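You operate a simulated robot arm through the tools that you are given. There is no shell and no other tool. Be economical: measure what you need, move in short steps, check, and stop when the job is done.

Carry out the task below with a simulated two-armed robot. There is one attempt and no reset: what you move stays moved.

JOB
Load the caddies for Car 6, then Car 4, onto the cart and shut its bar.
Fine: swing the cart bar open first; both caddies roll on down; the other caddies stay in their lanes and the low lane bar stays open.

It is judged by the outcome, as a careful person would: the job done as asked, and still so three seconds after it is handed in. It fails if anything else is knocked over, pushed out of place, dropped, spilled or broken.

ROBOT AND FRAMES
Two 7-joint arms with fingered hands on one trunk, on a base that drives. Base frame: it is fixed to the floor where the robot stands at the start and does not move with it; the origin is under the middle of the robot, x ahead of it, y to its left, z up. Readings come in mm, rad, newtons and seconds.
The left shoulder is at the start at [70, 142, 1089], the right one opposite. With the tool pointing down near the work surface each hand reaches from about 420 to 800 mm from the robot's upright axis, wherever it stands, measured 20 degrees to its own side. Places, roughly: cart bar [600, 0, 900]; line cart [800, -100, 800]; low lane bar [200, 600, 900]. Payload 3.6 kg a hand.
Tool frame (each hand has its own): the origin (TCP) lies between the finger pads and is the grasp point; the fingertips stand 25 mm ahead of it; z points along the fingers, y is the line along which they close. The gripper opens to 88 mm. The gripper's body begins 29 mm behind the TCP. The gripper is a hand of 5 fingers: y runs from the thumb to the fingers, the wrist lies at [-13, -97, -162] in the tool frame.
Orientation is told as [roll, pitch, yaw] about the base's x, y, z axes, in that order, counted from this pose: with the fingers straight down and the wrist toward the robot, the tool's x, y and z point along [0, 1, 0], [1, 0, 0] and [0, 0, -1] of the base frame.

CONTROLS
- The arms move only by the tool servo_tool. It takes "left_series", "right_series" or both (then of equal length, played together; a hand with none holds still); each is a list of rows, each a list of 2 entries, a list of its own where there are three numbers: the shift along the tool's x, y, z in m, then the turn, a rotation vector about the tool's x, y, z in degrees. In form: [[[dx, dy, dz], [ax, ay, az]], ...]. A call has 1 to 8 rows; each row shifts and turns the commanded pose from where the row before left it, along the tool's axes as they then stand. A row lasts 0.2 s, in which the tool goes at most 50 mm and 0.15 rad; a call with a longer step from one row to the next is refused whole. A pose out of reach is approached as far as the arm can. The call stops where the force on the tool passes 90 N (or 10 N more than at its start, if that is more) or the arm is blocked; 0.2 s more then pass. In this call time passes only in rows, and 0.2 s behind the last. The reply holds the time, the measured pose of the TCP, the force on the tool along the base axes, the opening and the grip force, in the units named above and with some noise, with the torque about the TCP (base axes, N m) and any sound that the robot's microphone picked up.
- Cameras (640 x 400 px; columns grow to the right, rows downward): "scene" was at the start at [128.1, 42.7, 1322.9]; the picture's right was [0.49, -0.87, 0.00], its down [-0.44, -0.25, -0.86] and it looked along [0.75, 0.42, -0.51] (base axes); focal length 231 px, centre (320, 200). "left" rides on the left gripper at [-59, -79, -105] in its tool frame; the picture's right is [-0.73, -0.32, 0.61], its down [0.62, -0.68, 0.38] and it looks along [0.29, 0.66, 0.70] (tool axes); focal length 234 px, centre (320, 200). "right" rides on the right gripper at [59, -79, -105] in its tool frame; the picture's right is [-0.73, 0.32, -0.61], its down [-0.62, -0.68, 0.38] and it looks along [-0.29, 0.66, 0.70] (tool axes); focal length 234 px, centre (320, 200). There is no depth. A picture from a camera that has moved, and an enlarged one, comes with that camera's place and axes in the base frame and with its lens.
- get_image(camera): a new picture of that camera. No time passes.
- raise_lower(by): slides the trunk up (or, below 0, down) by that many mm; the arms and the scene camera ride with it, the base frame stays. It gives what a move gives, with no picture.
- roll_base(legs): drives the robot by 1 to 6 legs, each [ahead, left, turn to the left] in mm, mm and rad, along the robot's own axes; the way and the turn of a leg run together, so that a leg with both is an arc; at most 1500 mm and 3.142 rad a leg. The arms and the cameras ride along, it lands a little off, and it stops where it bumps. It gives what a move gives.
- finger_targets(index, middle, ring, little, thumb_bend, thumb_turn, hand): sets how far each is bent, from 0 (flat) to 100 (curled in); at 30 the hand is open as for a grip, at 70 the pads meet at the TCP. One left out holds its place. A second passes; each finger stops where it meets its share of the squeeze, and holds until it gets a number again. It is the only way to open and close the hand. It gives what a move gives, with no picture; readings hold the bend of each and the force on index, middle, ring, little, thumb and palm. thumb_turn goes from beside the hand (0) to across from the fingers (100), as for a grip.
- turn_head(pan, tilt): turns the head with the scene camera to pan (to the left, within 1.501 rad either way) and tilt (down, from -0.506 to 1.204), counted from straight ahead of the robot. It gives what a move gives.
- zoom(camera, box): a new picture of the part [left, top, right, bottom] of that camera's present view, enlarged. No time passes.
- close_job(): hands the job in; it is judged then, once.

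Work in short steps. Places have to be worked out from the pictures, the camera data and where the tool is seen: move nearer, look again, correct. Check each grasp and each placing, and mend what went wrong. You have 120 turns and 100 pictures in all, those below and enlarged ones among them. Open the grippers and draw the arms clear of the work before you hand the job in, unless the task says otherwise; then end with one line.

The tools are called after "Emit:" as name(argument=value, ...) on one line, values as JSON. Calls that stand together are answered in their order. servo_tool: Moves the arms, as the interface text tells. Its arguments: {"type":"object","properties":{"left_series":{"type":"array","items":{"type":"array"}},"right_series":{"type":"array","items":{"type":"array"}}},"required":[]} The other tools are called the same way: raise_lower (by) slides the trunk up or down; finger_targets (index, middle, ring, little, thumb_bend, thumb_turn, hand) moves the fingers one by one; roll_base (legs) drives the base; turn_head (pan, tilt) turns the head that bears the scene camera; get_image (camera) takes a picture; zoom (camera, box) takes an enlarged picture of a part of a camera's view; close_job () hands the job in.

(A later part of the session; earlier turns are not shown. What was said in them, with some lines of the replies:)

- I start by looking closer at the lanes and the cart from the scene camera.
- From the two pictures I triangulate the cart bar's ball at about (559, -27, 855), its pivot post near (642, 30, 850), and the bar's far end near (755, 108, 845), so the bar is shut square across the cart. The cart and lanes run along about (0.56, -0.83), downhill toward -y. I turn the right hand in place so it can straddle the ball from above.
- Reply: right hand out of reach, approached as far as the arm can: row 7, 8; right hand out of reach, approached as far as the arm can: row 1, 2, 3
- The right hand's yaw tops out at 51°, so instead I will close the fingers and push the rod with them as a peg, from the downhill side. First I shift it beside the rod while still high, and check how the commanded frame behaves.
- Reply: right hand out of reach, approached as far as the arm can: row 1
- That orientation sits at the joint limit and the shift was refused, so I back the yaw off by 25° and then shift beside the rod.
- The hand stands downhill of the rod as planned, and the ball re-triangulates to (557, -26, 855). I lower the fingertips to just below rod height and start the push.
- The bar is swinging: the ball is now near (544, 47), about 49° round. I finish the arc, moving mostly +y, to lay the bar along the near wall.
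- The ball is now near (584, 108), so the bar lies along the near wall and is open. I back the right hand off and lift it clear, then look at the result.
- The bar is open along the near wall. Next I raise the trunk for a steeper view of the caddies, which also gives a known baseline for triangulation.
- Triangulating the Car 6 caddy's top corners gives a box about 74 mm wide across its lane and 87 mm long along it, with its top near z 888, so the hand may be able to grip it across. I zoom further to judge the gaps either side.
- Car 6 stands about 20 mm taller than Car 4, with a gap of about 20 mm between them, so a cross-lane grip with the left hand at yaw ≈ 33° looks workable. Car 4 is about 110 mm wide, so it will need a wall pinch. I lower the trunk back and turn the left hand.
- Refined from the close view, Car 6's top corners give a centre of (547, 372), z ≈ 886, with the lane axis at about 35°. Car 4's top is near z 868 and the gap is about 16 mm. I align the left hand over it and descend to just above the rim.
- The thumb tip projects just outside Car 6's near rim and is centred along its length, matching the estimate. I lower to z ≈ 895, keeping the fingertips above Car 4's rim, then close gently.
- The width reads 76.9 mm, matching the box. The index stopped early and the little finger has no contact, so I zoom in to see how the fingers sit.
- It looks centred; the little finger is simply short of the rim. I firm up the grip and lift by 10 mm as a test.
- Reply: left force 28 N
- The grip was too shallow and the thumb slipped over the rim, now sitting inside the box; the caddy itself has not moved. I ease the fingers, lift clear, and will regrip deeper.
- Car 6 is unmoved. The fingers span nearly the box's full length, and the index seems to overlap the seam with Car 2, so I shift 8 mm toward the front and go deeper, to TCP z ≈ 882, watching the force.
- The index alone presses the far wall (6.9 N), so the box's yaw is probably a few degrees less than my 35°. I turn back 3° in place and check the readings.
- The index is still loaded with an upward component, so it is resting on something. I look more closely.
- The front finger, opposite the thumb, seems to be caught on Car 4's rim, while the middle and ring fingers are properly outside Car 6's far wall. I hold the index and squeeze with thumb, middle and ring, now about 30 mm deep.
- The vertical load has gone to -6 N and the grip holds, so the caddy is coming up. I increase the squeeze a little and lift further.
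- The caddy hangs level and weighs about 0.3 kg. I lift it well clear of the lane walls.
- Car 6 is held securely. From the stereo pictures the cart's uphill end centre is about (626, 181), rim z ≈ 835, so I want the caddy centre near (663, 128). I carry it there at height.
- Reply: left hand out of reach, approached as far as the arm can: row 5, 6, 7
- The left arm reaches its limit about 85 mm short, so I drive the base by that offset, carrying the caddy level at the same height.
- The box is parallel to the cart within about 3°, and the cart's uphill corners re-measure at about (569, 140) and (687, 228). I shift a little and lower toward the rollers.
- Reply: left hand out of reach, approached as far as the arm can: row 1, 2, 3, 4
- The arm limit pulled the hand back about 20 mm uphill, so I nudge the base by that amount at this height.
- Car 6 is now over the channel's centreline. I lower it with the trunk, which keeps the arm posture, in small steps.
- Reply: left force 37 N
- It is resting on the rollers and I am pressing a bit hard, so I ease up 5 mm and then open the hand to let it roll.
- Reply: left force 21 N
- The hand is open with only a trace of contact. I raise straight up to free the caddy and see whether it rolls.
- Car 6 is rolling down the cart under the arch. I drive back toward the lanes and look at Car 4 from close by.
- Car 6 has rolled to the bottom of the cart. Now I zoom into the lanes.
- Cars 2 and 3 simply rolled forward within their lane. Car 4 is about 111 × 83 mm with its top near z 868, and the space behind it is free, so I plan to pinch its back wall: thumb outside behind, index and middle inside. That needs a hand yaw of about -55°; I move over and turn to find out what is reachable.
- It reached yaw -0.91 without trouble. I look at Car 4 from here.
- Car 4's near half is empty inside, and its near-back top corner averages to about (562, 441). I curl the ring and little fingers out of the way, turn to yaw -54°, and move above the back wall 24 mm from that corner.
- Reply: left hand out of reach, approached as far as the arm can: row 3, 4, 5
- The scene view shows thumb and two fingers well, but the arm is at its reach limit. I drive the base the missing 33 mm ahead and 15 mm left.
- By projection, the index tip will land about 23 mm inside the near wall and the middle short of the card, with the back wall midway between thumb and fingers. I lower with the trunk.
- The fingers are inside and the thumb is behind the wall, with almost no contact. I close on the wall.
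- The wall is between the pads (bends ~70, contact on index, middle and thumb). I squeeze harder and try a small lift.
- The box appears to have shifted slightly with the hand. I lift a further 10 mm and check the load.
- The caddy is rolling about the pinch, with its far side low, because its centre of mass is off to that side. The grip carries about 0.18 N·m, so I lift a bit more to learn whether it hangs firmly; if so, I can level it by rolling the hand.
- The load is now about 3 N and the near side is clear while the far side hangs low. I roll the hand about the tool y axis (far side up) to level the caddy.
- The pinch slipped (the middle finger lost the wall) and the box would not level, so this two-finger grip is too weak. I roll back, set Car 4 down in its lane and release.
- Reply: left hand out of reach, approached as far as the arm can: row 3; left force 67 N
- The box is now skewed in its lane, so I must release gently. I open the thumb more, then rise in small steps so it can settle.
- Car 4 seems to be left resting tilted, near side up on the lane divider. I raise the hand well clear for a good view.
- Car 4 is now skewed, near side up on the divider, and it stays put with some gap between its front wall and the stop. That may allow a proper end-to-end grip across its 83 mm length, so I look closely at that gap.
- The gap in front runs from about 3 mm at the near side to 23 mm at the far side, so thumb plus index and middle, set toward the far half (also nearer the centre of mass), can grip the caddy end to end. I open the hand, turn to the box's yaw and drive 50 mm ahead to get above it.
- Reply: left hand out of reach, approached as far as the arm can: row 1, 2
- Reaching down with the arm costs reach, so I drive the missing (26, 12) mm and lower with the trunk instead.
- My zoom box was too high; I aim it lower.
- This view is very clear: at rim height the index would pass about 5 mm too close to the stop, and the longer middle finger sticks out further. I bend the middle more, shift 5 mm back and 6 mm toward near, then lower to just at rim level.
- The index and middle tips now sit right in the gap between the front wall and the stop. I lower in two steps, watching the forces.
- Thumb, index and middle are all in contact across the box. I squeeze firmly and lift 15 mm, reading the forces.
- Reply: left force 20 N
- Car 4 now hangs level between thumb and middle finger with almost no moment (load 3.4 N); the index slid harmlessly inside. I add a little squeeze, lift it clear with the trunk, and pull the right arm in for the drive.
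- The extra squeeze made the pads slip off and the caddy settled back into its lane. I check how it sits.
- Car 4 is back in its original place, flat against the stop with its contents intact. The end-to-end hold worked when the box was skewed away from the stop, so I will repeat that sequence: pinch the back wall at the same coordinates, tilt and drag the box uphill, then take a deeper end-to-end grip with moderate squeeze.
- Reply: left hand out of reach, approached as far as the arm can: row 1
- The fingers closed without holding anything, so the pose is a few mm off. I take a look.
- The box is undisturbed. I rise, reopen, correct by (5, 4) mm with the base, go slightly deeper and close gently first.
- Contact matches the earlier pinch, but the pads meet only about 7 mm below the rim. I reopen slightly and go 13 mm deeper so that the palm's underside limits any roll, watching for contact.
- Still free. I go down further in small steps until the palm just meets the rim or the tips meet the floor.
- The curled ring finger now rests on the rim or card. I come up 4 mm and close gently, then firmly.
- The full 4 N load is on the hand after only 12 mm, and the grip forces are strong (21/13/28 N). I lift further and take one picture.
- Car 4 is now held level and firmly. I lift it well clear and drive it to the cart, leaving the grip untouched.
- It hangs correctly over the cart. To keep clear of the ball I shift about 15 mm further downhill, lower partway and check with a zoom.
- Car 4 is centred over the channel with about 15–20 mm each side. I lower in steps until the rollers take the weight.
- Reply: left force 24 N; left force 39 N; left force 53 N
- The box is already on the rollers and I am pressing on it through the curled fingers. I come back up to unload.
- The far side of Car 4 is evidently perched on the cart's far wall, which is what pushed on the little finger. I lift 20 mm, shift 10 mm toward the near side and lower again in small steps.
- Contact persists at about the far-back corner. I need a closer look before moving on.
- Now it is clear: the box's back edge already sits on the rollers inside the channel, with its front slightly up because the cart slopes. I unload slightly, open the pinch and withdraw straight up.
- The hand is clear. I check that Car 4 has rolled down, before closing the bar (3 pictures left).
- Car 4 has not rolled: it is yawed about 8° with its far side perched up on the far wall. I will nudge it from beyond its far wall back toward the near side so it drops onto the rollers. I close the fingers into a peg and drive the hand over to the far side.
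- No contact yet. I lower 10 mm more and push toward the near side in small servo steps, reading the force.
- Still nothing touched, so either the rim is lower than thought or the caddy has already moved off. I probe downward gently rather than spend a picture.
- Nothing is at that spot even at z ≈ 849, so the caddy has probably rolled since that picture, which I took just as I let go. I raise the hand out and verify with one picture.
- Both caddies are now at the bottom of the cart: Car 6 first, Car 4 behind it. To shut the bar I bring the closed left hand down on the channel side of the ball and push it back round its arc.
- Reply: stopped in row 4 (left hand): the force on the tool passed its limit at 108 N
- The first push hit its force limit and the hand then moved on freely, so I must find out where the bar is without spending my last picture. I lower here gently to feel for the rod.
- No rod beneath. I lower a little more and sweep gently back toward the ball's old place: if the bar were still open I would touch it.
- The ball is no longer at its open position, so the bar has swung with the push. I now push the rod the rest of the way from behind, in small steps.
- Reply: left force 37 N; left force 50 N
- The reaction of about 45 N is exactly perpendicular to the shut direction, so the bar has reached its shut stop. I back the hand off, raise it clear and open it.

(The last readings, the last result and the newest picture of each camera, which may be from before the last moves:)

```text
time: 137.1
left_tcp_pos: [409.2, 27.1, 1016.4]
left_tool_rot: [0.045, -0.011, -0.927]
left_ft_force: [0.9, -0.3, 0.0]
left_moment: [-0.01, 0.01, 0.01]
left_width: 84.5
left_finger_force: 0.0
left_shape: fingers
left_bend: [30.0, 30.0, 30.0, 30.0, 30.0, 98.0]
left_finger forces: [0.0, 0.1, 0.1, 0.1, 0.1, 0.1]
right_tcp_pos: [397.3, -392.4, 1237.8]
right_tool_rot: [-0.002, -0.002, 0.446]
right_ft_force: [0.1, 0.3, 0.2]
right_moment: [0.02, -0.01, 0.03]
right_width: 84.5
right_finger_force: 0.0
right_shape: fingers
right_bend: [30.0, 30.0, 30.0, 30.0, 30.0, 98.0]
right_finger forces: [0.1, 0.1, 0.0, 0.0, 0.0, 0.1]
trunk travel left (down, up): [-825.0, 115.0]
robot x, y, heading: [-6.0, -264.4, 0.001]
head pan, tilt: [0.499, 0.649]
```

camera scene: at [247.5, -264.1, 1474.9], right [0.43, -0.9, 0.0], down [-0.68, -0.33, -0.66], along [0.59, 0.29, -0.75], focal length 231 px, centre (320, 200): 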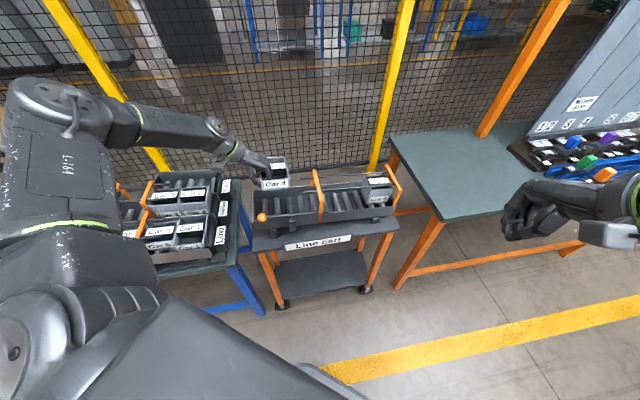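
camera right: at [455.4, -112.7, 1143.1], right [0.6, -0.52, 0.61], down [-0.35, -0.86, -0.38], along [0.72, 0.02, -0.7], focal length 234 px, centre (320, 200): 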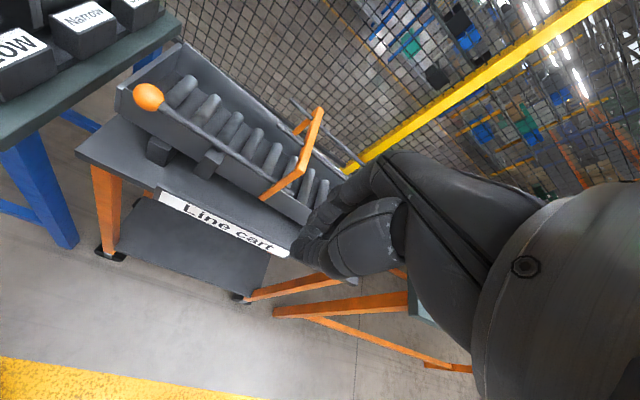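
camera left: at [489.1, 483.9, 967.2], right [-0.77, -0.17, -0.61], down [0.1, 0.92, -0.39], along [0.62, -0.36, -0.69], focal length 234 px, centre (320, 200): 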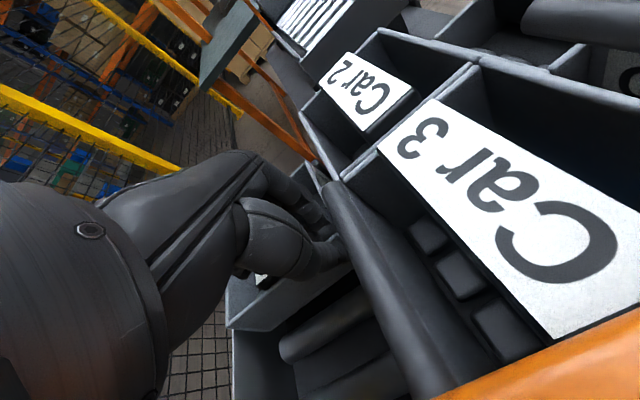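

Both hands are open and clear. I use the last picture to verify the cart, bar and lanes together.

Emit:
zoom(camera="scene", box=[190, 165, 430, 315])

```text
2.67 times, centred on (310, 240) of scene
camera zoom: at [119.9, -221.7, 1512.5], right [0.48, -0.88, 0.0], down [-0.53, -0.29, -0.8], along [0.7, 0.38, -0.61], focal length 617 px, centre (347, 93)
```

zoom: 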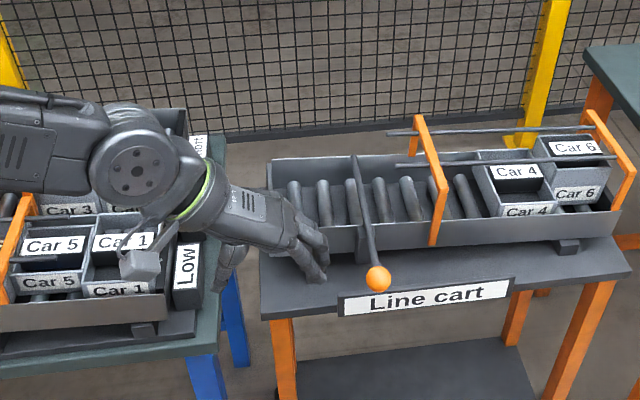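

The last picture shows the bar shut square across the cart, with Car 6 then Car 4 resting downhill of it. The hands are open and clear, so I hand the job in.

Emit:
close_job()

```text
The job is handed in.
```

The caddies for Car 6, then Car 4, are on the cart with its bar shut behind them, and the other caddies stayed in their lanes; the low lane bar was never touched, though it was out of frame in my last picture.
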